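You operate a simulated robot arm through the tools that you are given. There is no shell and no other tool. Be economical: measure what you need, move in short steps, check, and stop when the job is done.

Carry out the task below with a simulated two-armed robot. There is one attempt and no reset: what you move stays moved.

## Task
Put one of the brown pegs from the top of the joining bench on the shelf under the bending bench. Pick up the blue brush with one hand, pass it to the other hand and put it on the upper shelf under the marking bench. Do these in any order.

Only the result counts: the job must be done as asked and must still hold three seconds after the hand-in. Knocking over, shifting, dropping, spilling or breaking anything else fails it.

## Robot
Two 7-joint arms with four-finger grippers on one trunk, on a base that drives. Base frame: it is fixed to the floor where the robot stands at the start and does not move with it; the origin is under the middle of the robot, x ahead of it, y to its left, z up; the surface under the hand at the start is at about z = 860. Readings come in mm, rad, newtons and seconds.
The left shoulder is at the start at [40, 181, 1229], the right one opposite. With the tool pointing down near the work surface each hand reaches from about 300 to 840 mm from the robot's upright axis, wherever it stands, measured 20 degrees to its own side. Places, roughly: brown peg (3x3x7 cm) [700, -300, 900]; shelf under the bending bench [700, -4400, 300]; upper shelf under the marking bench [700, -2000, 500]. Payload 3.67 kg a hand.
Tool frame (each hand has its own): the origin (TCP) lies between the finger pads and is the grasp point; the fingertips stand 28 mm ahead of it; z points along the fingers, y is the line along which they close. The gripper opens to 112 mm. The gripper's body begins 73 mm behind the TCP.
Orientation is told as [roll, pitch, yaw] about the base's x, y, z axes, in that order, counted from this pose: with the fingers straight down and closing along the base's y, the tool's x points along the base's -x, its y along +y and its z along -z.

## Interface
- The arms move only by the tool apply_moves. It takes "left_rows", "right_rows" or both (then of equal length, played together; a hand with none holds still); each is a list of rows, each a list of 7 numbers: the opening, from 0 (shut) to 1 (fully open), then the shift along the tool's x, y, z in mm, then the turn, a rotation vector about the tool's x, y, z in rad. In form: [[claw, dx, dy, dz, rx, ry, rz], ...]. A call has 1 to 12 rows; each row shifts and turns the commanded pose from where the row before left it, along the tool's axes as they then stand. Rows are played at 5 a second. More than 50 mm and 0.15 rad between two rows, or a gripper value outside its range, and nothing of the call is played. Where a pose cannot be reached the arm comes as near as it can. A force on the tool above 40 N (or 10 N above the force at the start of the call, whichever is more), or a blocked arm, ends the call early, and 0.2 s more pass. Each finger halts on what it meets, pressing with about 38 N; the grip force reading is that of the motor and also rises with nothing between the fingers. The clock runs only during rows and for 0.2 s after the last one: add rows that do not move to give the fingers time. The reply holds the time, the measured pose of the TCP, the force on the tool along the base axes, the opening and the grip force, in the units named above and with some noise, with the torque about the TCP (base axes, N m) and any sound that the robot's microphone picked up, and new pictures: "show" is both (left out), scene, wrist or none (wrist: the cameras of the hands that moved).
- Cameras (640 x 400 px; columns grow to the right, rows downward): "scene" is now at [108.5, -3.5, 1457.5]; the picture's right is [-0.02, -1.00, 0.00], its down [-0.57, 0.01, -0.82] and it looks along [0.82, -0.02, -0.57] (base axes); focal length 265 px, centre (320, 200). "left" rides on the left gripper at [60, 18, -104] in its tool frame; the picture's right is [-0.29, 0.96, 0.00], its down [-0.80, -0.24, -0.55] and it looks along [-0.53, -0.16, 0.83] (tool axes); focal length 234 px, centre (320, 200). "right" rides on the right gripper at [60, -18, -104] in its tool frame; the picture's right is [0.29, 0.96, 0.00], its down [-0.80, 0.24, -0.55] and it looks along [-0.53, 0.16, 0.83] (tool axes); focal length 234 px, centre (320, 200). There is no depth. A picture from a camera that has moved, and an enlarged one, comes with that camera's place and axes in the base frame and with its lens.
- raise_lower(by): slides the trunk up (or, below 0, down) by that many mm; the arms and the scene camera ride with it, the base frame stays. It gives what a move gives, with no picture.
- roll_base(legs): drives the robot by 1 to 6 legs, each [ahead, left, turn to the left] in mm, mm and rad, along the robot's own axes; the way and the turn of a leg run together, so that a leg with both is an arc; at most 1500 mm and 3.142 rad a leg. The arms and the cameras ride along, it lands a little off, and it stops where it bumps. It gives what a move gives, and a new picture of the scene camera.
- aim_head(pan, tilt): turns the head with the scene camera to pan (to the left, within 1.501 rad either way) and tilt (down, from -0.506 to 1.204), counted from straight ahead of the robot. It gives what a move gives, and a new picture of the scene camera.
- zoom(camera, box): a new picture of the part [left, top, right, bottom] of that camera's present view, enlarged. The clock stands still meanwhile.
- close_job(): hands the job in; it is judged then, once.

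Go step by step. Nothing tells you exact positions but the pictures and the camera data: compare them with the known pose of the tool, close in by small moves and look again before you grip or let go. The budget is 165 turns and 260 pictures, counting those below and the enlarged ones. Unless the task says otherwise, let go and move clear before handing in, and close with one line.

The tools are called after ">>>" as a command line: name --argument value ..., lists and objects as JSON in quotes. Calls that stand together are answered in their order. apply_moves: Moves the arms, as the interface text tells. Its arguments: {"type":"object","properties":{"left_rows":{"type":"array"},"right_rows":{"type":"array"},"show":{"type":"string","enum":["both","scene","wrist","none"]}},"required":[]} The other tools are called the same way: raise_lower (by) slides the trunk up or down; roll_base (legs) drives the base; aim_head (pan, tilt) turns the head that bears the scene camera; zoom (camera, box) takes an enlarged picture of a part of a camera's view; close_job () hands the job in.

At the start:

```text
time: 0.0
left_ee_pos: [421.5, 82.0, 1175.2]
left_tcp_rot: [-0.001, 0.0, -0.001]
left_ft_force: [-0.1, 0.8, -0.4]
left_moment: [-0.02, -0.02, -0.01]
left_grip_width: 112.2
left_grip_force: 0.1
right_ee_pos: [523.4, -270.9, 1206.8]
right_tcp_rot: [0.0, 0.0, -0.001]
right_ft_force: [0.9, -0.1, -0.4]
right_moment: [0.01, 0.02, 0.03]
right_grip_width: 112.4
right_grip_force: 0.1
trunk travel left (down, up): [-350.0, 164.0]
robot x, y, heading: [3.3, -2.2, 0.001]
head pan, tilt: [-0.023, 0.606]
```

scene: 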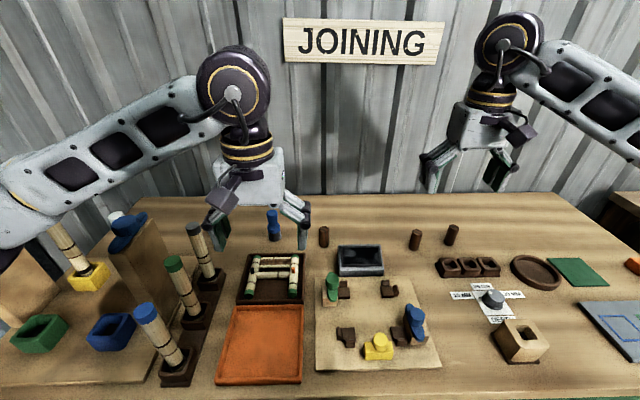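
right: 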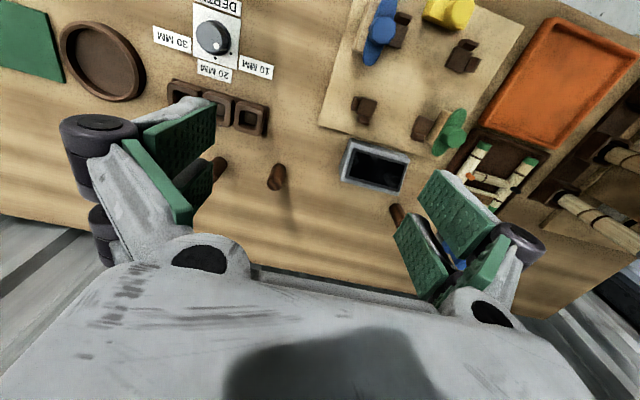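
left: 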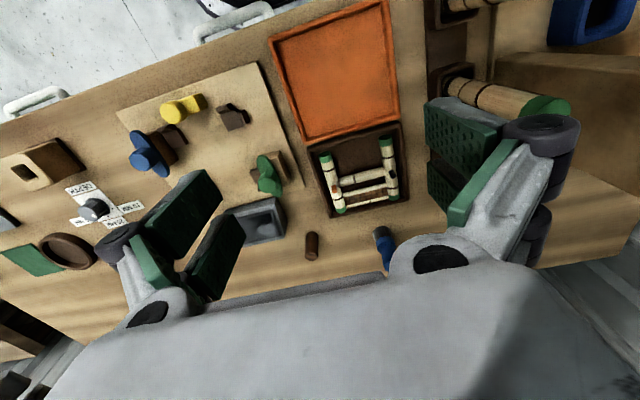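

I see three small brown pegs at the back of the joining bench and a blue object to their left. I'll enlarge these to identify the pegs and the brush.

>>> zoom --camera "scene" --box '[220, 190, 500, 365]'

>>> zoom --camera "scene" --box '[0, 190, 280, 365]'

>>> aim_head --pan -0.9 --tilt 0.6

```text
2.29 times, centred on (360, 278) of scene
camera zoom: at [108.5, -3.5, 1457.5], right [-0.02, -1.0, 0.0], down [-0.57, 0.01, -0.82], along [0.82, -0.02, -0.57], focal length 605 px, centre (229, 23)
```

zoom: 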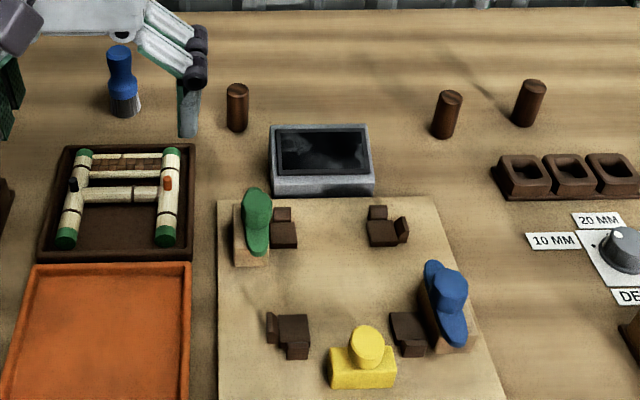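

```text
2.29 times, centred on (140, 278) of scene
camera zoom: at [108.5, -3.5, 1457.5], right [-0.02, -1.0, 0.0], down [-0.57, 0.01, -0.82], along [0.82, -0.02, -0.57], focal length 605 px, centre (731, 23)
```

zoom: 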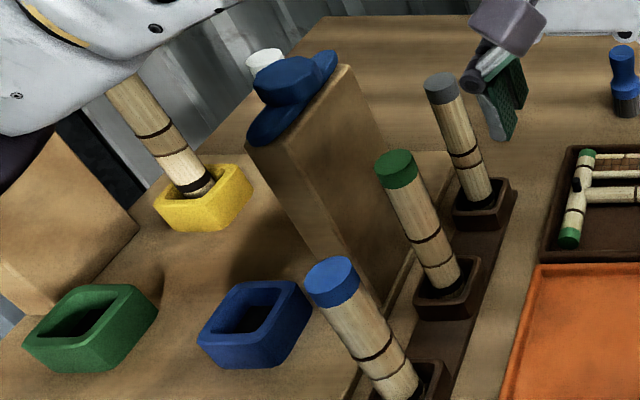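

```text
time: 1.2
left_ee_pos: [420.2, 82.9, 1175.9]
left_tcp_rot: [-0.001, -0.002, 0.001]
left_ft_force: [1.5, 0.3, -0.2]
left_moment: [-0.01, 0.01, -0.01]
left_grip_width: 112.2
left_grip_force: 0.1
right_ee_pos: [524.3, -271.4, 1208.0]
right_tcp_rot: [0.001, -0.001, 0.0]
right_ft_force: [-0.2, 0.4, -0.1]
right_moment: [0.01, 0.02, 0.01]
right_grip_width: 112.1
right_grip_force: 0.0
trunk travel left (down, up): [-350.0, 164.0]
robot x, y, heading: [0.3, -0.5, -0.001]
head pan, tilt: [-0.901, 0.6]
camera scene: at [75.3, -70.8, 1457.9], right [-0.78, -0.62, 0.0], down [-0.35, 0.44, -0.82], along [0.51, -0.65, -0.57], focal length 265 px, centre (320, 200)
```

scene: 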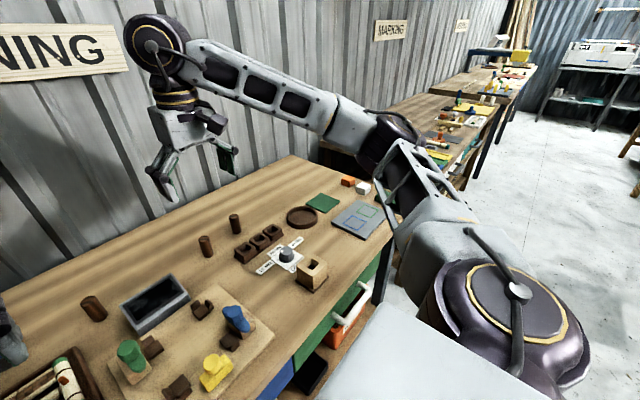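

The blue brush stands at about (746,132) and the pegs at about (709,-31), (693,-314) and (713,-432). Before I choose grasps I want to see the target shelves, so I'll back off, drive sideways and look.

>>> roll_base --legs '[[-400, 0, 0], [0, -1000, 0], [0, -1000, 0]]'

>>> aim_head --pan 0 --tilt 0.8

```text
time: 13.6
left_ee_pos: [28.1, -1912.4, 1176.0]
left_tcp_rot: [-0.001, 0.001, 0.011]
left_ft_force: [0.3, -0.5, 0.0]
left_moment: [0.01, 0.05, -0.02]
left_grip_width: 111.9
left_grip_force: 0.1
right_ee_pos: [133.9, -2263.9, 1207.2]
right_tcp_rot: [-0.001, 0.0, 0.009]
right_ft_force: [0.2, 0.0, -0.3]
right_moment: [-0.01, 0.02, 0.0]
right_grip_width: 111.7
right_grip_force: 0.0
trunk travel left (down, up): [-350.0, 164.0]
robot x, y, heading: [-396.5, -2002.5, 0.006]
head pan, tilt: [-0.901, 0.6]
camera scene: at [-317.6, -2068.1, 1457.9], right [-0.78, -0.63, 0.0], down [-0.35, 0.44, -0.82], along [0.52, -0.64, -0.57], focal length 265 px, centre (320, 200)
```

scene: 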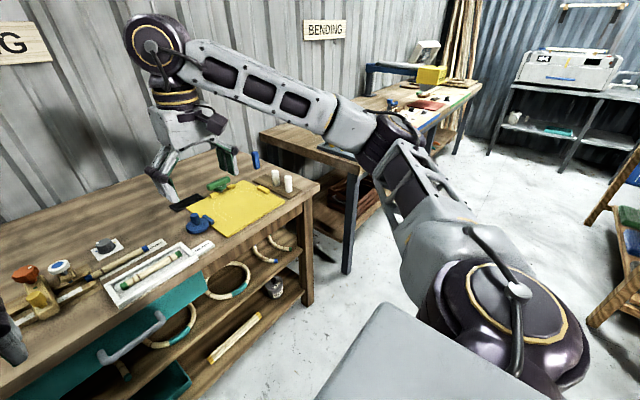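

```text
time: 14.8
left_ee_pos: [27.0, -1911.7, 1176.3]
left_tcp_rot: [0.0, 0.0, 0.008]
left_ft_force: [-0.3, -1.1, 0.9]
left_moment: [-0.03, -0.02, 0.0]
left_grip_width: 112.0
left_grip_force: 0.1
right_ee_pos: [132.1, -2264.7, 1207.0]
right_tcp_rot: [0.0, 0.0, 0.009]
right_ft_force: [-0.2, 0.2, 0.7]
right_moment: [-0.02, -0.02, 0.0]
right_grip_width: 111.8
right_grip_force: 0.1
trunk travel left (down, up): [-350.0, 164.0]
robot x, y, heading: [-393.8, -2002.8, 0.009]
head pan, tilt: [0.0, 0.799]
camera scene: at [-292.4, -1999.0, 1441.0], right [0.01, -1.0, 0.0], down [-0.72, -0.01, -0.7], along [0.7, 0.01, -0.72], focal length 265 px, centre (320, 200)
```

scene: 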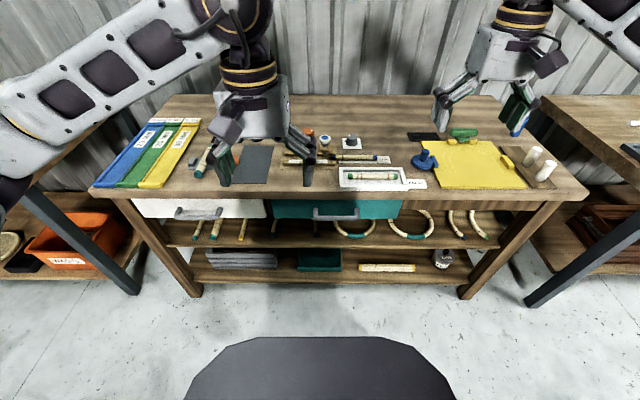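

The marking bench has an upper shelf holding rings and rods and a lower shelf holding boxes. I'll lower the trunk and look level into the shelves.

>>> raise_lower --by -350

>>> aim_head --pan 0 --tilt 0.6

>>> zoom --camera "scene" --box '[120, 120, 600, 400]'

```text
time: 18.2
left_ee_pos: [27.5, -1913.4, 827.2]
left_tcp_rot: [0.002, -0.001, 0.01]
left_ft_force: [0.1, 0.1, 0.1]
left_moment: [-0.01, 0.01, -0.01]
left_grip_width: 112.1
left_grip_force: 0.0
right_ee_pos: [131.6, -2263.8, 858.2]
right_tcp_rot: [-0.001, 0.001, 0.007]
right_ft_force: [-0.3, -0.5, -0.3]
right_moment: [0.0, 0.02, 0.0]
right_grip_width: 111.8
right_grip_force: 0.1
trunk travel left (down, up): [0.0, 514.0]
robot x, y, heading: [-390.7, -1996.0, 0.011]
head pan, tilt: [0.0, 0.799]
```

```text
time: 18.9
left_ee_pos: [26.2, -1913.8, 826.7]
left_tcp_rot: [0.001, -0.001, 0.008]
left_ft_force: [-0.5, 1.0, 0.1]
left_moment: [-0.01, 0.01, -0.03]
left_grip_width: 112.2
left_grip_force: 0.1
right_ee_pos: [132.9, -2265.1, 858.8]
right_tcp_rot: [0.0, -0.002, 0.01]
right_ft_force: [-0.3, -0.4, 0.1]
right_moment: [0.04, 0.03, 0.03]
right_grip_width: 112.2
right_grip_force: 0.2
trunk travel left (down, up): [0.0, 514.0]
robot x, y, heading: [-395.2, -1998.0, 0.011]
head pan, tilt: [0.0, 0.6]
camera scene: at [-284.9, -1998.7, 1109.5], right [0.01, -1.0, 0.0], down [-0.57, 0.0, -0.82], along [0.82, 0.01, -0.57], focal length 265 px, centre (320, 200)
```

scene: 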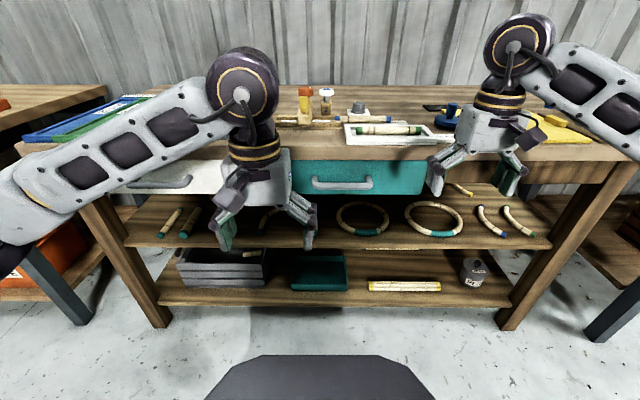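

```text
1.33 times, centred on (360, 260) of scene
camera zoom: at [-284.9, -1998.7, 1109.5], right [0.01, -1.0, 0.0], down [-0.57, 0.0, -0.82], along [0.82, 0.01, -0.57], focal length 353 px, centre (267, 120)
```

zoom: 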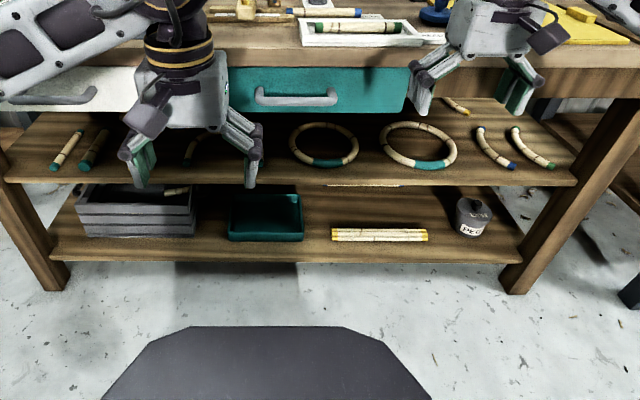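

The upper marking shelf's front edge is near x=330 and the opening runs from about z 500 to 750. The left gripper hides a possible free spot, so I'll zoom with the left wrist camera, then go on to see the bending bench.

>>> zoom --camera "left" --box '[0, 0, 640, 400]'

>>> roll_base --legs '[[0, -1200, 0], [0, -1200, 0]]'

```text
1.00 times, centred on (320, 200) of left (not enlarged: the box is as wide or as high as the picture)
camera zoom: at [-34.3, -1895.4, 931.2], right [0.28, 0.96, 0.0], down [0.8, -0.23, 0.55], along [0.53, -0.15, -0.83], focal length 234 px, centre (320, 200)
```

zoom: 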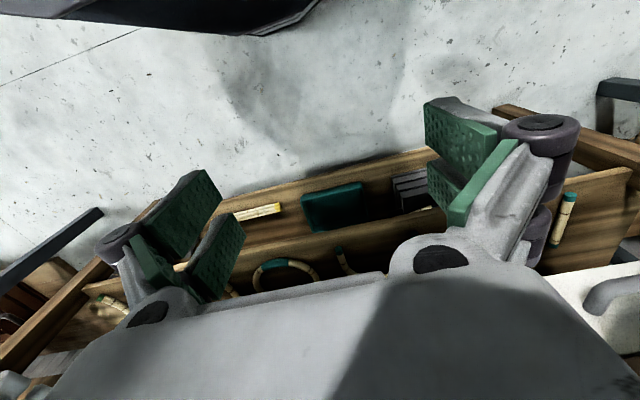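

```text
time: 31.2
left_ee_pos: [36.0, -4338.9, 827.4]
left_tcp_rot: [0.002, -0.001, 0.002]
left_ft_force: [-0.8, 0.4, 0.9]
left_moment: [0.02, 0.0, -0.01]
left_grip_width: 111.7
left_grip_force: 0.1
right_ee_pos: [140.2, -4691.1, 859.2]
right_tcp_rot: [-0.001, -0.002, 0.002]
right_ft_force: [0.5, -0.1, -0.9]
right_moment: [0.01, 0.03, 0.03]
right_grip_width: 112.1
right_grip_force: 0.0
trunk travel left (down, up): [0.0, 514.0]
robot x, y, heading: [-383.7, -4418.7, 0.005]
head pan, tilt: [0.0, 0.6]
camera scene: at [-275.8, -4422.0, 1109.6], right [0.0, -1.0, 0.0], down [-0.57, 0.0, -0.82], along [0.82, 0.0, -0.57], focal length 265 px, centre (320, 200)
```

scene: 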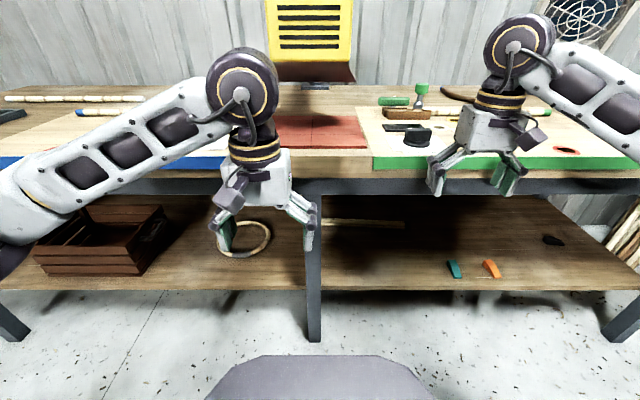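

The bending shelf has a large free area right of the middle post, at about x 350–500, y −4610. Now I go back to the joining bench for the pick-ups.

>>> raise_lower --by 350

>>> roll_base --legs '[[0, 1480, 0], [0, 1480, 0], [0, 1460, 0], [385, 0, 0]]'

>>> aim_head --pan 0.1 --tilt 0.6

```text
time: 34.6
left_ee_pos: [37.3, -4338.2, 1176.3]
left_tcp_rot: [0.002, 0.0, 0.0]
left_ft_force: [-0.2, 0.4, 0.2]
left_moment: [-0.01, 0.03, -0.03]
left_grip_width: 112.2
left_grip_force: 0.0
right_ee_pos: [140.0, -4690.3, 1207.8]
right_tcp_rot: [0.0, 0.0, 0.003]
right_ft_force: [-0.2, 0.5, -0.7]
right_moment: [0.0, 0.0, -0.03]
right_grip_width: 112.0
right_grip_force: 0.1
trunk travel left (down, up): [-350.0, 164.0]
robot x, y, heading: [-385.2, -4421.6, 0.001]
head pan, tilt: [0.0, 0.6]
```

```text
time: 58.5
left_ee_pos: [452.0, 80.2, 1176.0]
left_tcp_rot: [0.0, -0.001, -0.02]
left_ft_force: [-0.2, 0.1, -0.4]
left_moment: [0.01, -0.02, 0.02]
left_grip_width: 112.2
left_grip_force: 0.0
right_ee_pos: [548.7, -274.3, 1206.3]
right_tcp_rot: [-0.001, 0.002, -0.019]
right_ft_force: [-0.4, -0.7, -0.5]
right_moment: [0.03, 0.02, 0.0]
right_grip_width: 112.0
right_grip_force: 0.1
trunk travel left (down, up): [-350.0, 164.0]
robot x, y, heading: [33.1, 5.9, -0.019]
head pan, tilt: [0.0, 0.6]
camera scene: at [138.9, 3.1, 1457.9], right [-0.02, -1.0, 0.0], down [-0.56, 0.01, -0.83], along [0.82, -0.02, -0.56], focal length 265 px, centre (320, 200)
```

scene: 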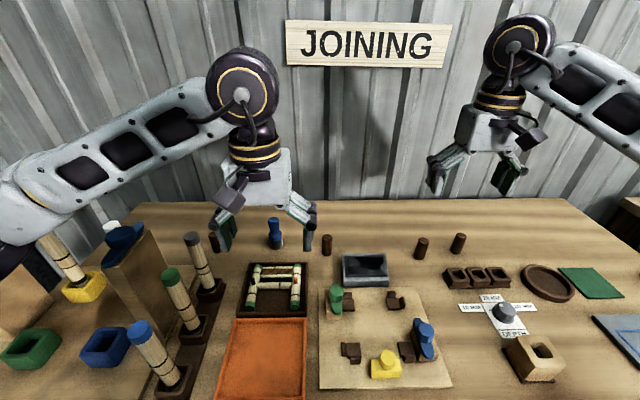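

```text
time: 59.2
left_ee_pos: [453.9, 80.3, 1174.9]
left_tcp_rot: [0.0, 0.001, -0.019]
left_ft_force: [0.5, -0.6, -0.4]
left_moment: [-0.02, 0.02, 0.02]
left_grip_width: 111.9
left_grip_force: 0.1
right_ee_pos: [549.1, -274.4, 1206.9]
right_tcp_rot: [0.001, 0.0, -0.02]
right_ft_force: [-0.1, 0.2, 0.5]
right_moment: [-0.02, -0.01, -0.04]
right_grip_width: 111.9
right_grip_force: 0.1
trunk travel left (down, up): [-350.0, 164.0]
robot x, y, heading: [29.9, 6.0, -0.02]
head pan, tilt: [0.099, 0.6]
camera scene: at [139.7, 11.8, 1457.8], right [0.08, -1.0, 0.0], down [-0.56, -0.04, -0.82], along [0.82, 0.07, -0.57], focal length 265 px, centre (320, 200)
```

scene: 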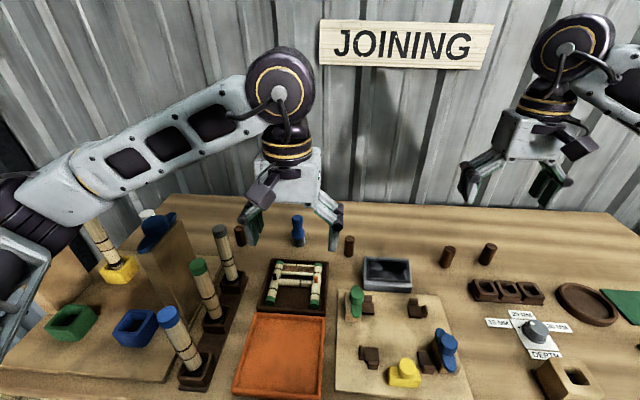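

There is also a fourth peg left of the brush. I'll enlarge that area to get exact positions.

>>> zoom --camera "scene" --box '[220, 195, 380, 295]'

>>> zoom --camera "left" --box '[220, 160, 460, 310]'

```text
4.00 times, centred on (300, 245) of scene
camera zoom: at [139.7, 11.8, 1457.8], right [0.08, -1.0, 0.0], down [-0.56, -0.04, -0.82], along [0.82, 0.07, -0.57], focal length 1058 px, centre (400, 20)
```

zoom: 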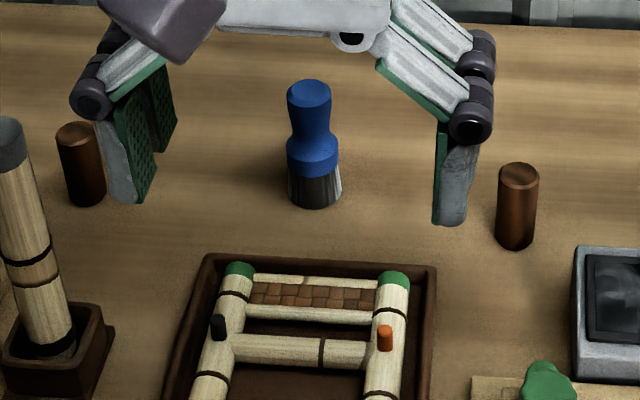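

```text
2.67 times, centred on (340, 235) of left
camera zoom: at [393.1, 99.2, 1279.3], right [0.31, 0.95, 0.0], down [0.79, -0.26, 0.55], along [0.53, -0.17, -0.83], focal length 624 px, centre (267, 107)
```

zoom: 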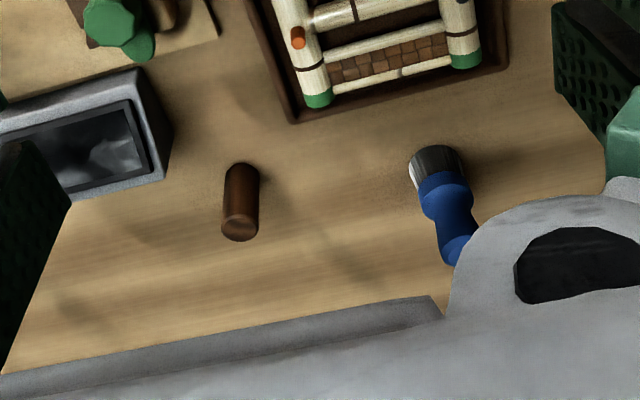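

The brush is at about (752,133), roughly 105 mm tall with its top near z 965, and a peg is at (716,−28). The left hand will take the brush from above, so I move over it first and look.

>>> apply_moves --left_rows '[[1, -45, 10, 10, 0, 0, 0], [1, -45, 10, 20, 0, 0, 0], [1, -45, 10, 20, 0, 0, 0], [1, -45, 10, 20, 0, 0, 0], [1, -45, 10, 20, 0, 0, 0], [1, 0, 0, 0, 0, 0, 0]]'

```text
refused: row 2 steps farther than a row can; nothing moved
```

>>> apply_moves --left_rows '[[1, -45, 10, 10, 0, 0, 0], [1, -45, 10, 15, 0, 0, 0], [1, -45, 10, 15, 0, 0, 0], [1, -45, 10, 15, 0, 0, 0], [1, -45, 10, 15, 0, 0, 0], [1, 0, 0, 0, 0, 0, 0]]'

```text
time: 60.6
left_ee_pos: [677.9, 125.9, 1106.3]
left_tcp_rot: [0.001, -0.002, -0.019]
left_ft_force: [-0.5, 0.0, 1.2]
left_moment: [-0.03, 0.01, 0.01]
left_grip_width: 112.3
left_grip_force: 0.0
right_ee_pos: [548.9, -273.7, 1208.3]
right_tcp_rot: [0.0, 0.0, -0.018]
right_ft_force: [0.3, 1.1, 0.7]
right_moment: [0.03, -0.01, -0.01]
right_grip_width: 111.9
right_grip_force: 0.1
trunk travel left (down, up): [-350.0, 164.0]
robot x, y, heading: [29.5, 9.0, -0.019]
head pan, tilt: [0.099, 0.6]
camera scene: at [138.0, 12.0, 1458.0], right [0.08, -1.0, 0.0], down [-0.56, -0.05, -0.83], along [0.82, 0.07, -0.56], focal length 265 px, centre (320, 200)
camera left: at [617.9, 144.6, 1209.9], right [0.31, 0.95, 0.0], down [0.79, -0.26, 0.56], along [0.53, -0.17, -0.83], focal length 234 px, centre (320, 200)
```

scene: 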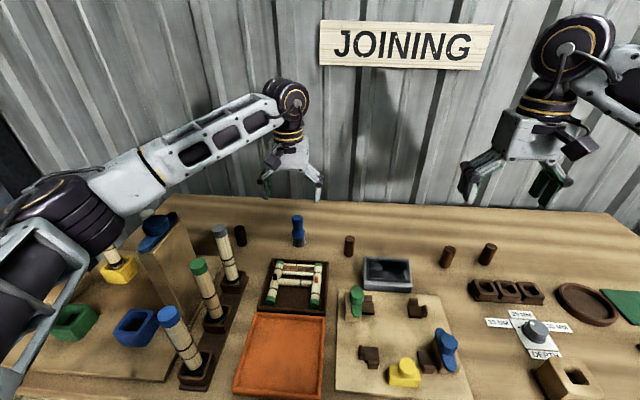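
left: 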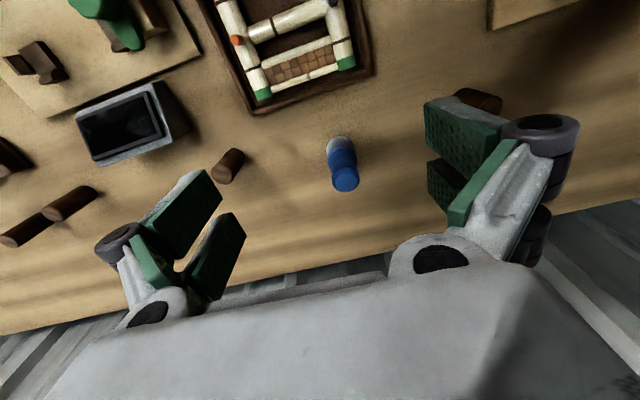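

The brush is at (755,133) by both views. I'll move over it, go down to z about 957 with the fingers around the knob, then check.

>>> apply_moves --left_rows '[[1, -39, 4, 0, 0, 0, 0], [1, -38, 4.5, 0, 0, 0, 0], [1, 0, 0, 45, 0, 0, 0], [1, 0, 0, 45, 0, 0, 0], [1, 0, 0, 30, 0, 0, 0], [1, 0, 0, 0, 0, 0, 0]]'

>>> zoom --camera "scene" --box '[220, 175, 380, 275]'

```text
time: 62.0
left_ee_pos: [756.0, 133.0, 985.6]
left_tcp_rot: [-0.001, 0.001, -0.021]
left_ft_force: [-0.2, -0.1, -0.1]
left_moment: [0.01, -0.01, 0.02]
left_grip_width: 112.0
left_grip_force: 0.1
right_ee_pos: [549.7, -273.5, 1207.3]
right_tcp_rot: [-0.002, 0.0, -0.02]
right_ft_force: [0.2, 0.5, -0.6]
right_moment: [-0.02, 0.03, 0.03]
right_grip_width: 111.8
right_grip_force: 0.0
trunk travel left (down, up): [-350.0, 164.0]
robot x, y, heading: [31.0, 7.3, -0.016]
head pan, tilt: [0.099, 0.6]
camera scene: at [138.8, 12.2, 1457.9], right [0.08, -1.0, 0.0], down [-0.56, -0.05, -0.82], along [0.82, 0.07, -0.57], focal length 265 px, centre (320, 200)
camera left: at [695.5, 151.9, 1089.1], right [0.31, 0.95, 0.0], down [0.79, -0.25, 0.55], along [0.53, -0.17, -0.83], focal length 234 px, centre (320, 200)
```

scene: 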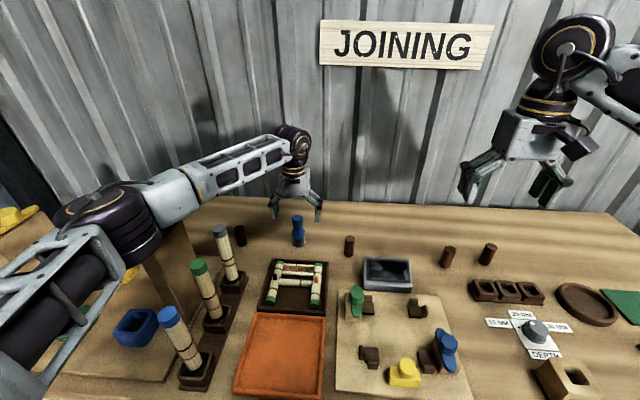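
left: 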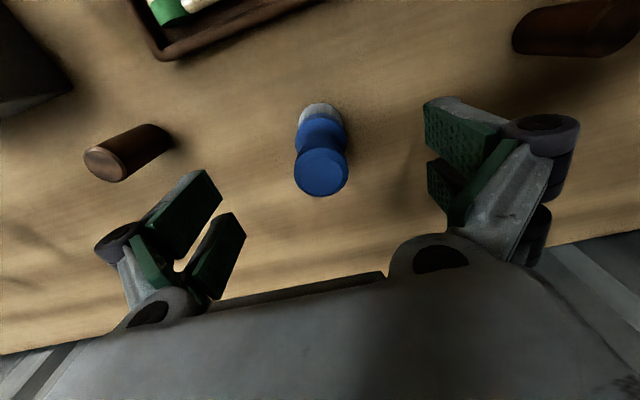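

```text
4.00 times, centred on (300, 225) of scene
camera zoom: at [138.8, 12.2, 1457.9], right [0.08, -1.0, 0.0], down [-0.56, -0.05, -0.82], along [0.82, 0.07, -0.57], focal length 1058 px, centre (400, 100)
```

zoom: 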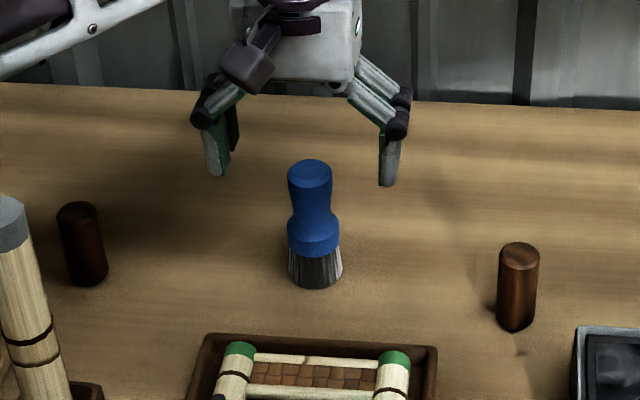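

The brush is exactly on the tool axis. I go down 30 mm and close.

>>> apply_moves --left_rows '[[1, 0, 0, 30, 0, 0, 0], [1, 0, 0, 0, 0, 0, 0], [0, 0, 0, 0, 0, 0, 0], [0, 0, 0, 0, 0, 0, 0], [0, 0, 0, 0, 0, 0, 0], [0, 0, 0, 0, 0, 0, 0]]'

```text
time: 63.4
left_ee_pos: [756.8, 131.4, 955.9]
left_tcp_rot: [0.0, 0.001, -0.019]
left_ft_force: [-0.3, 0.2, -0.1]
left_moment: [-0.05, 0.0, 0.01]
left_grip_width: 30.0
left_grip_force: 38.1
right_ee_pos: [550.0, -273.6, 1206.4]
right_tcp_rot: [-0.001, 0.001, -0.021]
right_ft_force: [-0.6, -0.9, -0.8]
right_moment: [0.0, 0.0, 0.0]
right_grip_width: 111.9
right_grip_force: 0.0
trunk travel left (down, up): [-350.0, 164.0]
robot x, y, heading: [31.6, 4.1, -0.019]
head pan, tilt: [0.099, 0.6]
camera scene: at [139.3, 11.9, 1457.8], right [0.08, -1.0, 0.0], down [-0.56, -0.05, -0.82], along [0.82, 0.07, -0.57], focal length 265 px, centre (320, 200)
camera left: at [696.2, 151.6, 1059.2], right [0.31, 0.95, 0.0], down [0.79, -0.26, 0.55], along [0.53, -0.17, -0.83], focal length 234 px, centre (320, 200)
```

scene: 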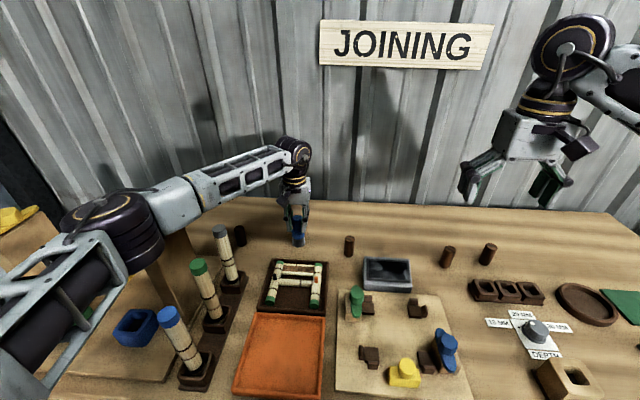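
left: 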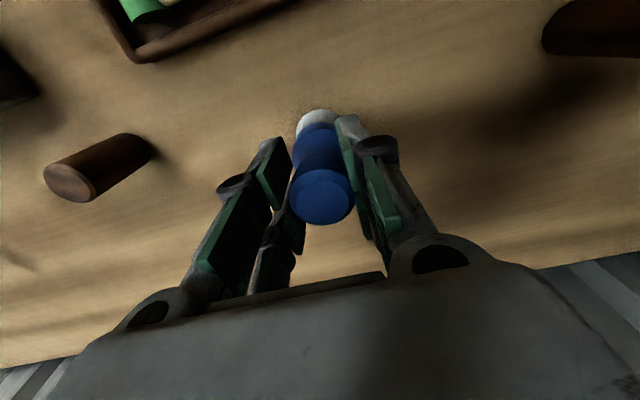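

The brush is held (30 mm wide). I lift it and bring it to the middle while the right hand tilts 60° forward for the take-over.

>>> apply_moves --left_rows '[[0, 0, 0, -50, 0, 0, 0], [0, 0, 0, -50, 0, 0, 0], [0, 26, -22, -19, 0, 0, 0], [0, 26, -22, -19, 0, 0, 0], [0, 26, -22, -19, 0, 0, 0], [0, 26, -22, -19, 0, 0, 0], [0, 26, -22, -19, 0, 0, 0], [0, 26, -22, -19, 0, 0, 0], [0, 0, 0, 0, 0, 0, 0]]' --right_rows '[[1, 0, 0, 0, 0, -0.131, 0], [1, 0, 0, 0, 0, -0.131, 0], [1, 0, 0, 0, 0, -0.131, 0], [1, 0, 0, 0, 0, -0.131, 0], [1, 0, 0, 0, 0, -0.131, 0], [1, 0, 0, 0, 0, -0.131, 0], [1, 0, 0, 0, 0, -0.131, 0], [1, 0, 0, 0, 0, -0.131, 0], [1, 0, 0, 0, 0, 0, 0]]'

```text
time: 65.4
left_ee_pos: [597.9, 5.0, 1169.7]
left_tcp_rot: [-0.002, 0.0, -0.018]
left_ft_force: [-0.1, -0.1, -0.5]
left_moment: [0.01, 0.02, 0.03]
left_grip_width: 29.9
left_grip_force: 38.2
right_ee_pos: [550.0, -272.8, 1207.5]
right_tcp_rot: [0.0, -1.048, -0.019]
right_ft_force: [0.4, 0.3, -0.3]
right_moment: [-0.01, 0.01, 0.01]
right_grip_width: 112.1
right_grip_force: 0.1
trunk travel left (down, up): [-350.0, 164.0]
robot x, y, heading: [29.6, 5.3, -0.021]
head pan, tilt: [0.099, 0.6]
camera scene: at [140.0, 12.6, 1457.8], right [0.08, -1.0, 0.0], down [-0.56, -0.05, -0.82], along [0.82, 0.07, -0.57], focal length 265 px, centre (320, 200)
camera right: at [429.0, -289.6, 1207.7], right [-0.13, 0.96, -0.25], down [-0.08, 0.24, 0.97], along [0.99, 0.14, 0.05], focal length 234 px, centre (320, 200)
camera left: at [537.8, 23.6, 1273.2], right [0.31, 0.95, 0.0], down [0.79, -0.25, 0.55], along [0.53, -0.17, -0.83], focal length 234 px, centre (320, 200)
```

scene: 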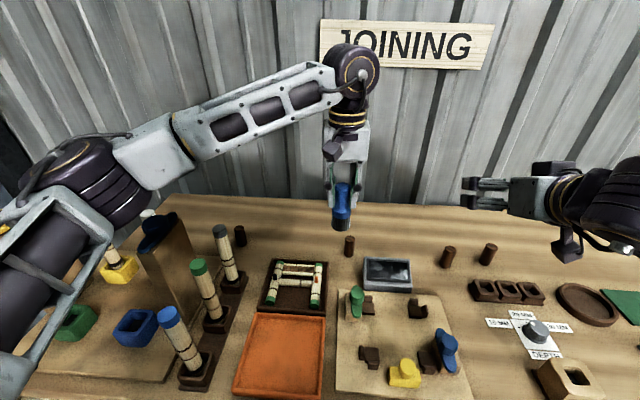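
right: 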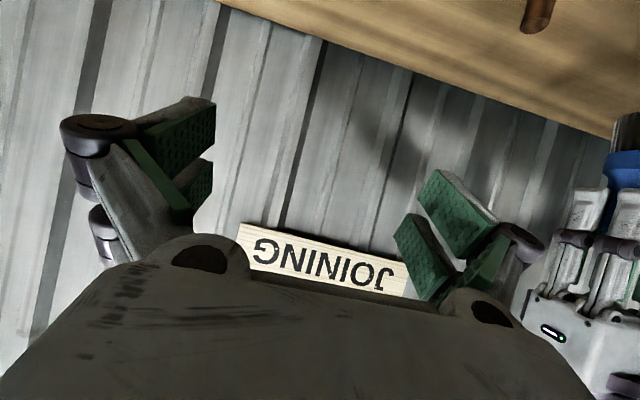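
left: 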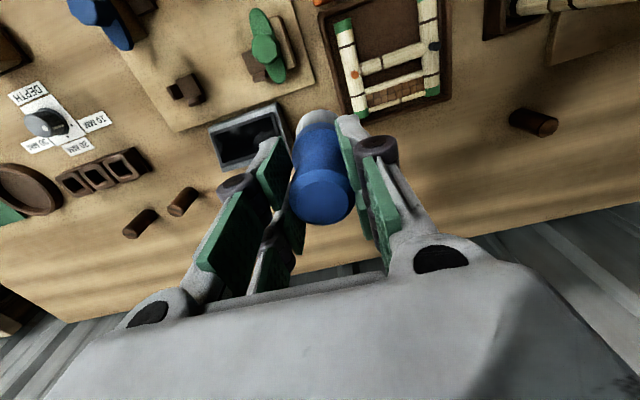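

Both hands look good. I shift the handover place a little forward and right to about (700,−80), with the right hand about 130 mm behind the brush on its approach line.

>>> apply_moves --left_rows '[[0, -21, -17, 0, 0, 0, 0], [0, -21, -17, 0, 0, 0, 0], [0, -21, -17, 0, 0, 0, 0], [0, -21, -17, 0, 0, 0, 0], [0, -21, -17, 0, 0, 0, 0], [0, 0, 0, 0, 0, 0, 0]]' --right_rows '[[1, 0.6, 38, 5, 0, 0, 0], [1, 0.6, 38, 5, 0, 0, 0], [1, 0.6, 38, 5, 0, 0, 0], [1, 0.6, 38, 5, 0, 0, 0], [1, 0.6, 38, 5, 0, 0, 0], [1, 0, 0, 0, 0, 0, 0]]'

```text
time: 66.8
left_ee_pos: [700.6, -83.2, 1170.5]
left_tcp_rot: [0.0, -0.001, -0.019]
left_ft_force: [1.0, -0.7, -0.7]
left_moment: [0.04, -0.01, -0.02]
left_grip_width: 29.9
left_grip_force: 38.1
right_ee_pos: [571.4, -84.5, 1191.5]
right_tcp_rot: [0.0, -1.05, -0.019]
right_ft_force: [0.0, 0.2, 0.6]
right_moment: [0.02, 0.02, -0.03]
right_grip_width: 111.7
right_grip_force: 0.1
trunk travel left (down, up): [-350.0, 164.0]
robot x, y, heading: [29.9, 5.7, -0.011]
head pan, tilt: [0.099, 0.6]
camera scene: at [138.4, 11.8, 1457.9], right [0.08, -1.0, 0.0], down [-0.56, -0.05, -0.83], along [0.82, 0.07, -0.56], focal length 265 px, centre (320, 200)
camera right: at [451.7, -100.2, 1192.9], right [-0.12, 0.96, -0.25], down [-0.08, 0.24, 0.97], along [0.99, 0.14, 0.05], focal length 234 px, centre (320, 200)
camera left: at [639.3, -63.9, 1273.9], right [0.31, 0.95, 0.0], down [0.79, -0.26, 0.55], along [0.53, -0.17, -0.83], focal length 234 px, centre (320, 200)
```

scene: 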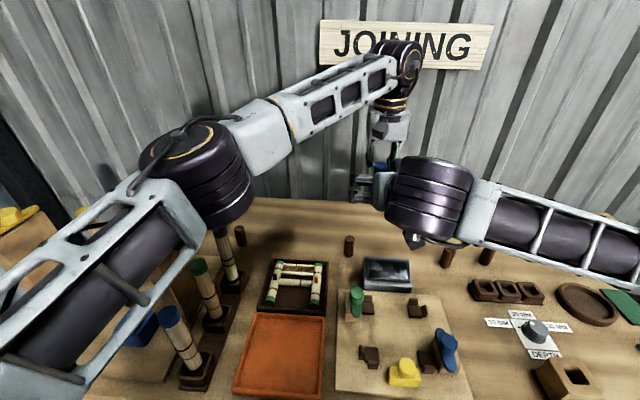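
right: 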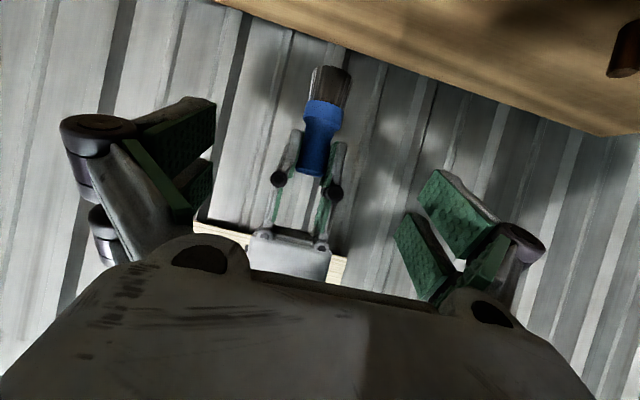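
left: 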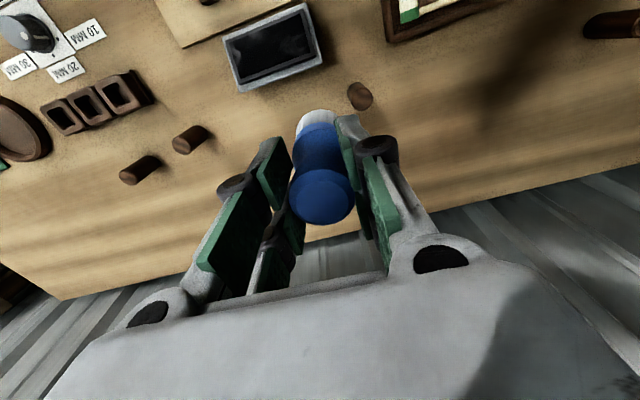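

Clear view: bristles at the top of the right picture and the left fingertips on the knob. I move the right hand 115 mm along its tool axis and look again.

>>> apply_moves --right_rows '[[1, 0, 1.2, 39, 0, 0, 0], [1, 0, 1.2, 39, 0, 0, 0], [1, 0, 1.2, 37, 0, 0, 0], [1, 0, 0, 0, 0, 0, 0]]'

>>> zoom --camera "scene" --box '[320, 120, 480, 220]'

```text
time: 67.8
left_ee_pos: [700.2, -84.1, 1169.9]
left_tcp_rot: [0.002, 0.0, -0.02]
left_ft_force: [0.7, -0.1, -0.7]
left_moment: [0.0, 0.0, 0.02]
left_grip_width: 29.8
left_grip_force: 37.8
right_ee_pos: [673.4, -82.8, 1134.7]
right_tcp_rot: [0.001, -1.048, -0.018]
right_ft_force: [0.1, 0.6, 0.1]
right_moment: [-0.01, 0.0, 0.04]
right_grip_width: 112.3
right_grip_force: 0.1
trunk travel left (down, up): [-350.0, 164.0]
robot x, y, heading: [30.3, 10.8, -0.024]
head pan, tilt: [0.099, 0.6]
camera scene: at [138.6, 11.6, 1457.9], right [0.08, -1.0, 0.0], down [-0.56, -0.05, -0.83], along [0.82, 0.07, -0.56], focal length 265 px, centre (320, 200)
camera right: at [552.7, -98.9, 1135.8], right [-0.13, 0.96, -0.25], down [-0.08, 0.24, 0.97], along [0.99, 0.14, 0.05], focal length 234 px, centre (320, 200)
```

scene: 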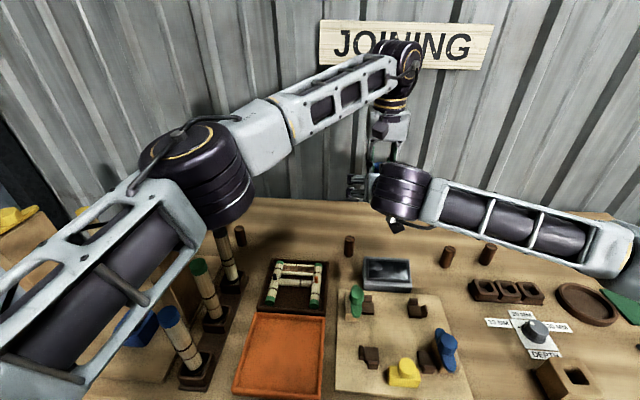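
right: 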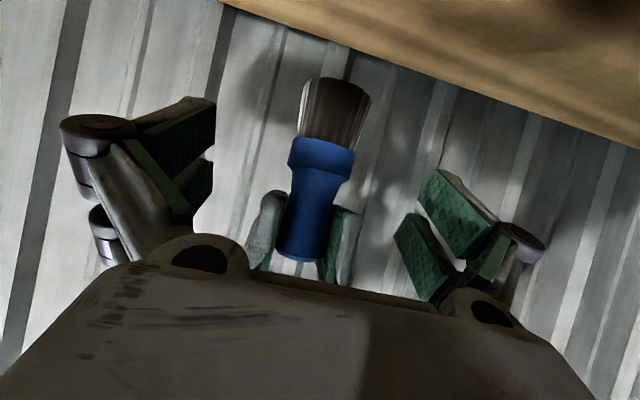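

```text
4.00 times, centred on (400, 170) of scene
camera zoom: at [138.6, 11.6, 1457.9], right [0.08, -1.0, 0.0], down [-0.56, -0.05, -0.83], along [0.82, 0.07, -0.56], focal length 1058 px, centre (0, 320)
```

zoom: 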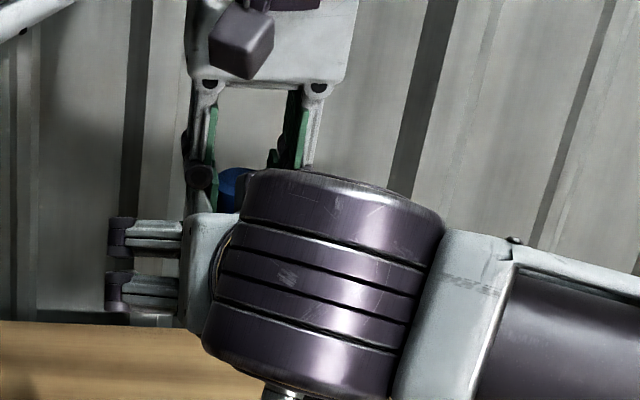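

The flare is about 43 mm above the brush base and centred between the right fingers. I advance the last 31 mm and close the right hand.

>>> apply_moves --right_rows '[[1, 0, -0.5, 16, 0, 0, 0], [1, 0, 0, 15, 0, 0, 0], [1, 0, 0, 0, 0, 0, 0], [0, 0, 0, 0, 0, 0, 0], [0, 0, 0, 0, 0, 0, 0], [0, 0, 0, 0, 0, 0, 0], [0, 0, 0, 0, 0, 0, 0]]' --show "wrist"

```text
time: 69.4
left_ee_pos: [700.4, -83.6, 1169.4]
left_tcp_rot: [0.0, -0.001, -0.018]
left_ft_force: [2.4, -4.1, -1.2]
left_moment: [-0.02, 0.01, -0.07]
left_grip_width: 30.0
left_grip_force: 38.2
right_ee_pos: [701.1, -82.8, 1119.1]
right_tcp_rot: [0.0, -1.049, -0.017]
right_ft_force: [-2.7, 4.4, 0.5]
right_moment: [-0.2, -0.12, 0.1]
right_grip_width: 50.4
right_grip_force: 38.3
trunk travel left (down, up): [-350.0, 164.0]
robot x, y, heading: [32.0, 6.1, -0.015]
head pan, tilt: [0.099, 0.6]
camera right: at [579.2, -99.4, 1119.8], right [-0.13, 0.96, -0.25], down [-0.08, 0.24, 0.97], along [0.99, 0.14, 0.04], focal length 234 px, centre (320, 200)
```

right: 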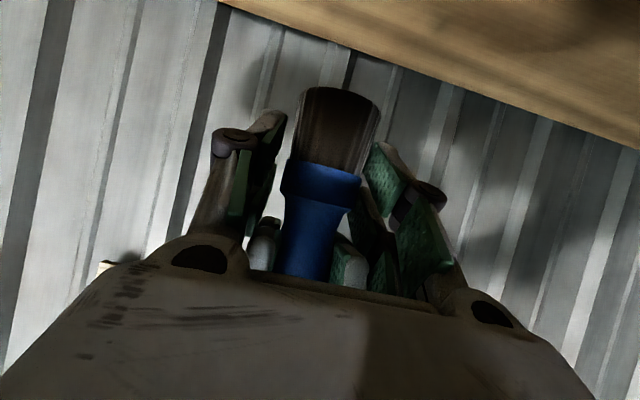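

The opening stopped at 50 mm, which matches the outer width of the left fingers, so the right hand has met the left fingertips rather than the brush. I open a bit, lower the right hand 12 mm and close again.

>>> apply_moves --right_rows '[[0.8, 0, 0, 0, 0, 0, 0], [0.8, 0, 0, 0, 0, 0, 0], [0.8, 10.4, -0.7, 6, 0, 0, 0], [0.8, 0, 0, 0, 0, 0, 0], [0, 0, 0, 0, 0, 0, 0], [0, 0, 0, 0, 0, 0, 0], [0, 0, 0, 0, 0, 0, 0], [0, 0, 0, 0, 0, 0, 0]]' --show "wrist"

```text
time: 71.2
left_ee_pos: [700.0, -83.4, 1170.1]
left_tcp_rot: [-0.002, 0.001, -0.02]
left_ft_force: [1.4, -8.2, -1.2]
left_moment: [-0.03, -0.04, 0.27]
left_grip_width: 30.5
left_grip_force: 38.2
right_ee_pos: [700.5, -84.1, 1107.8]
right_tcp_rot: [0.0, -1.049, -0.016]
right_ft_force: [-1.5, 8.3, 0.2]
right_moment: [-0.48, 0.0, -0.21]
right_grip_width: 43.4
right_grip_force: 38.2
trunk travel left (down, up): [-350.0, 164.0]
robot x, y, heading: [30.4, 5.1, -0.02]
head pan, tilt: [0.099, 0.6]
camera right: at [578.8, -100.0, 1107.7], right [-0.13, 0.96, -0.25], down [-0.08, 0.24, 0.97], along [0.99, 0.14, 0.04], focal length 234 px, centre (320, 200)
```

right: 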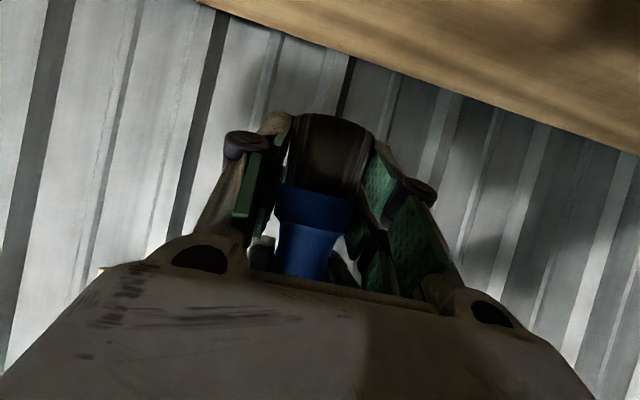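

The right grip is now 43 mm, matching the brush diameter. I open the left hand moderately and lift it straight up.

>>> apply_moves --left_rows '[[0.42, 0, 0, 0, 0, 0, 0], [0.42, 0, 0, 0, 0, 0, 0], [0.42, 0, 0, -20, 0, 0, 0], [0.42, 0, 0, -40, 0, 0, 0], [0.42, 0, 0, -40, 0, 0, 0], [0.42, 0, 0, 0, 0, 0, 0]]'

>>> zoom --camera "right" --box '[0, 0, 640, 400]'

```text
time: 72.6
left_ee_pos: [694.7, -76.6, 1266.1]
left_tcp_rot: [-0.003, 0.003, -0.018]
left_ft_force: [0.9, 0.1, -0.6]
left_moment: [-0.01, 0.03, 0.02]
left_grip_width: 47.0
left_grip_force: 0.0
left hand out of reach, approached as far as the arm can: row 5
right_ee_pos: [701.0, -82.1, 1105.4]
right_tcp_rot: [-0.002, -1.046, -0.017]
right_ft_force: [0.2, 1.1, 0.0]
right_moment: [-0.04, 0.02, 0.01]
right_grip_width: 41.9
right_grip_force: 37.8
trunk travel left (down, up): [-350.0, 164.0]
robot x, y, heading: [30.3, 4.2, -0.016]
head pan, tilt: [0.099, 0.6]
camera scene: at [140.6, 13.5, 1457.7], right [0.08, -1.0, 0.0], down [-0.56, -0.05, -0.82], along [0.82, 0.07, -0.57], focal length 265 px, centre (320, 200)
camera left: at [633.7, -58.2, 1370.1], right [0.31, 0.95, 0.0], down [0.79, -0.25, 0.55], along [0.53, -0.17, -0.83], focal length 234 px, centre (320, 200)
```

scene: 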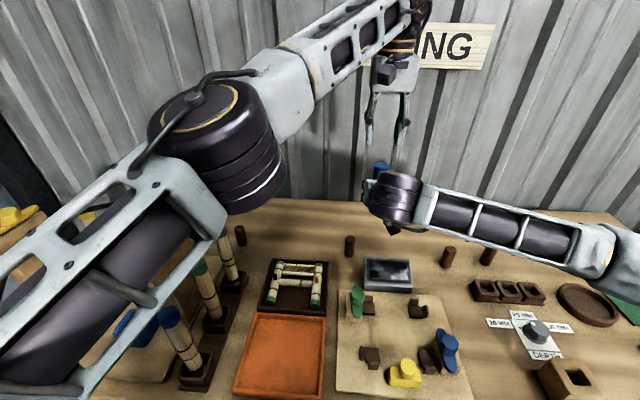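
left: 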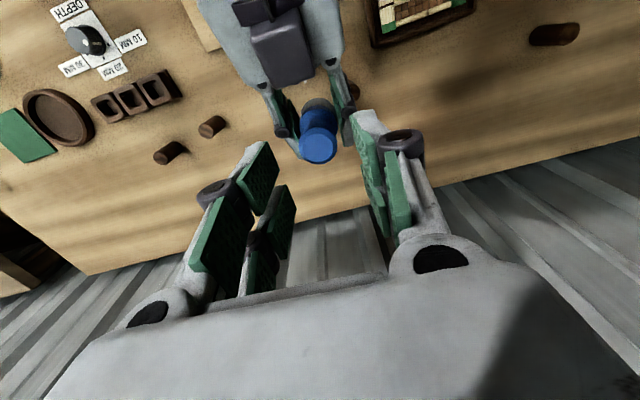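

```text
1.00 times, centred on (320, 200) of right (not enlarged: the box is as wide or as high as the picture)
camera zoom: at [580.1, -99.0, 1107.2], right [-0.13, 0.96, -0.25], down [-0.08, 0.24, 0.97], along [0.99, 0.14, 0.04], focal length 234 px, centre (320, 200)
```

zoom: 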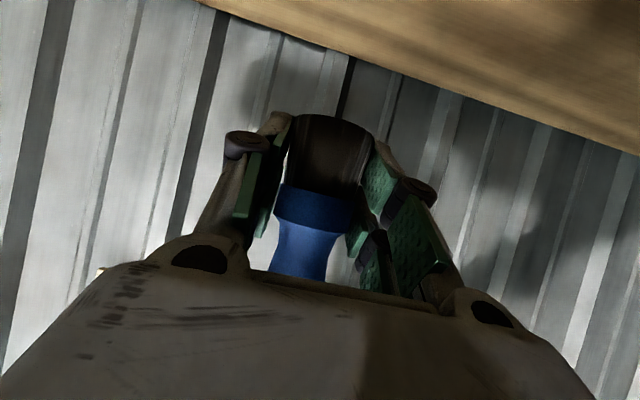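

The brush is now in the right hand and the left is clear. I move the right hand off to the right and bring the left over to prepare for the peg.

>>> apply_moves --left_rows '[[0.42, 15, 8, 5, 0, 0, 0], [0.42, 15, 8, 5, 0, 0, 0], [0.6, 15, 8, 5, 0, 0, 0], [0.6, 15, 8, 5, 0, 0, 0], [0.6, 15, 8, 5, 0, 0, 0], [0.6, 15, 8, 5, 0, 0, 0], [0.6, 0, 0, 0, 0, 0, 0]]' --right_rows '[[0, 4, -38, -7, 0, 0, 0], [0, 4, -38, -7, 0, 0, 0], [0, 4, -38, -7, 0, 0, 0], [0, 4, -38, -7, 0, 0, 0], [0, 4, -38, -7, 0, 0, 0], [0, 4, -38, -7, 0, 0, 0], [0, 0, 0, 0, 0, 0, 0]]'

```text
time: 74.2
left_ee_pos: [605.0, -30.1, 1236.1]
left_tcp_rot: [-0.001, 0.003, -0.021]
left_ft_force: [0.5, -0.2, -1.2]
left_moment: [-0.04, 0.01, 0.01]
left_grip_width: 67.0
left_grip_force: 0.0
right_ee_pos: [647.4, -312.1, 1106.2]
right_tcp_rot: [0.0, -1.047, -0.017]
right_ft_force: [-0.3, -0.3, -0.5]
right_moment: [0.02, 0.0, -0.01]
right_grip_width: 42.0
right_grip_force: 38.6
trunk travel left (down, up): [-350.0, 164.0]
robot x, y, heading: [29.3, 4.9, -0.021]
head pan, tilt: [0.099, 0.6]
camera scene: at [140.1, 12.1, 1457.8], right [0.08, -1.0, 0.0], down [-0.56, -0.05, -0.82], along [0.82, 0.07, -0.57], focal length 265 px, centre (320, 200)
camera right: at [526.8, -328.1, 1107.6], right [-0.13, 0.96, -0.25], down [-0.08, 0.24, 0.97], along [0.99, 0.14, 0.04], focal length 234 px, centre (320, 200)
camera left: at [544.6, -10.2, 1340.1], right [0.31, 0.95, 0.0], down [0.79, -0.25, 0.55], along [0.53, -0.17, -0.83], focal length 234 px, centre (320, 200)
```

scene: 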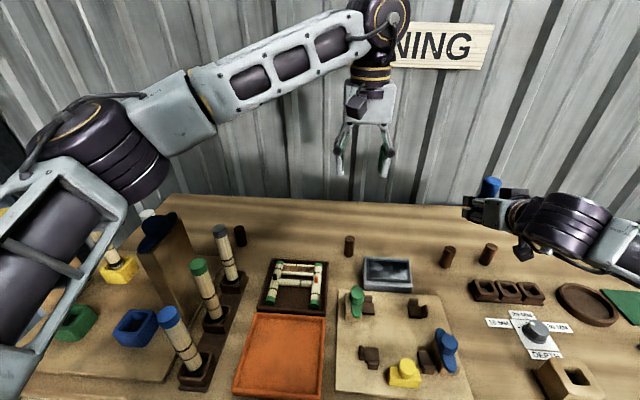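
right: 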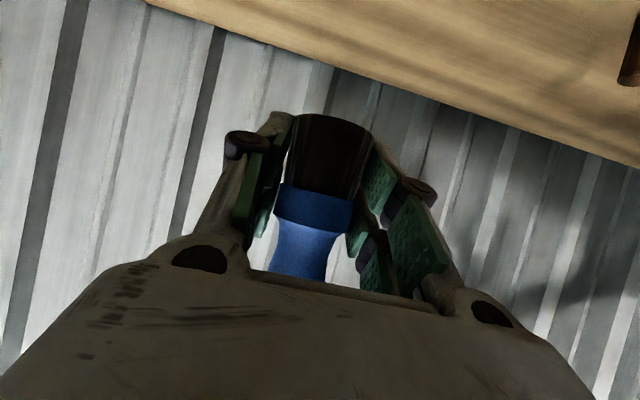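
left: 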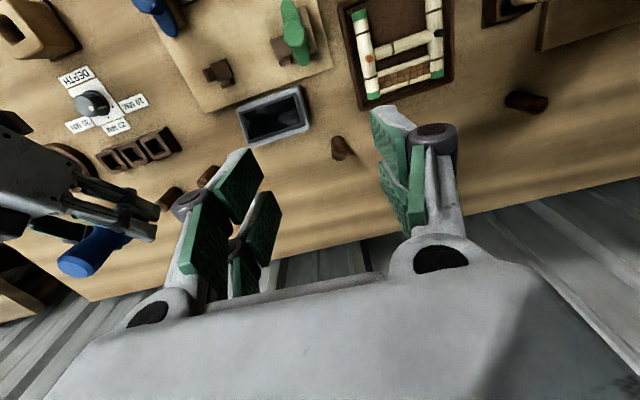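

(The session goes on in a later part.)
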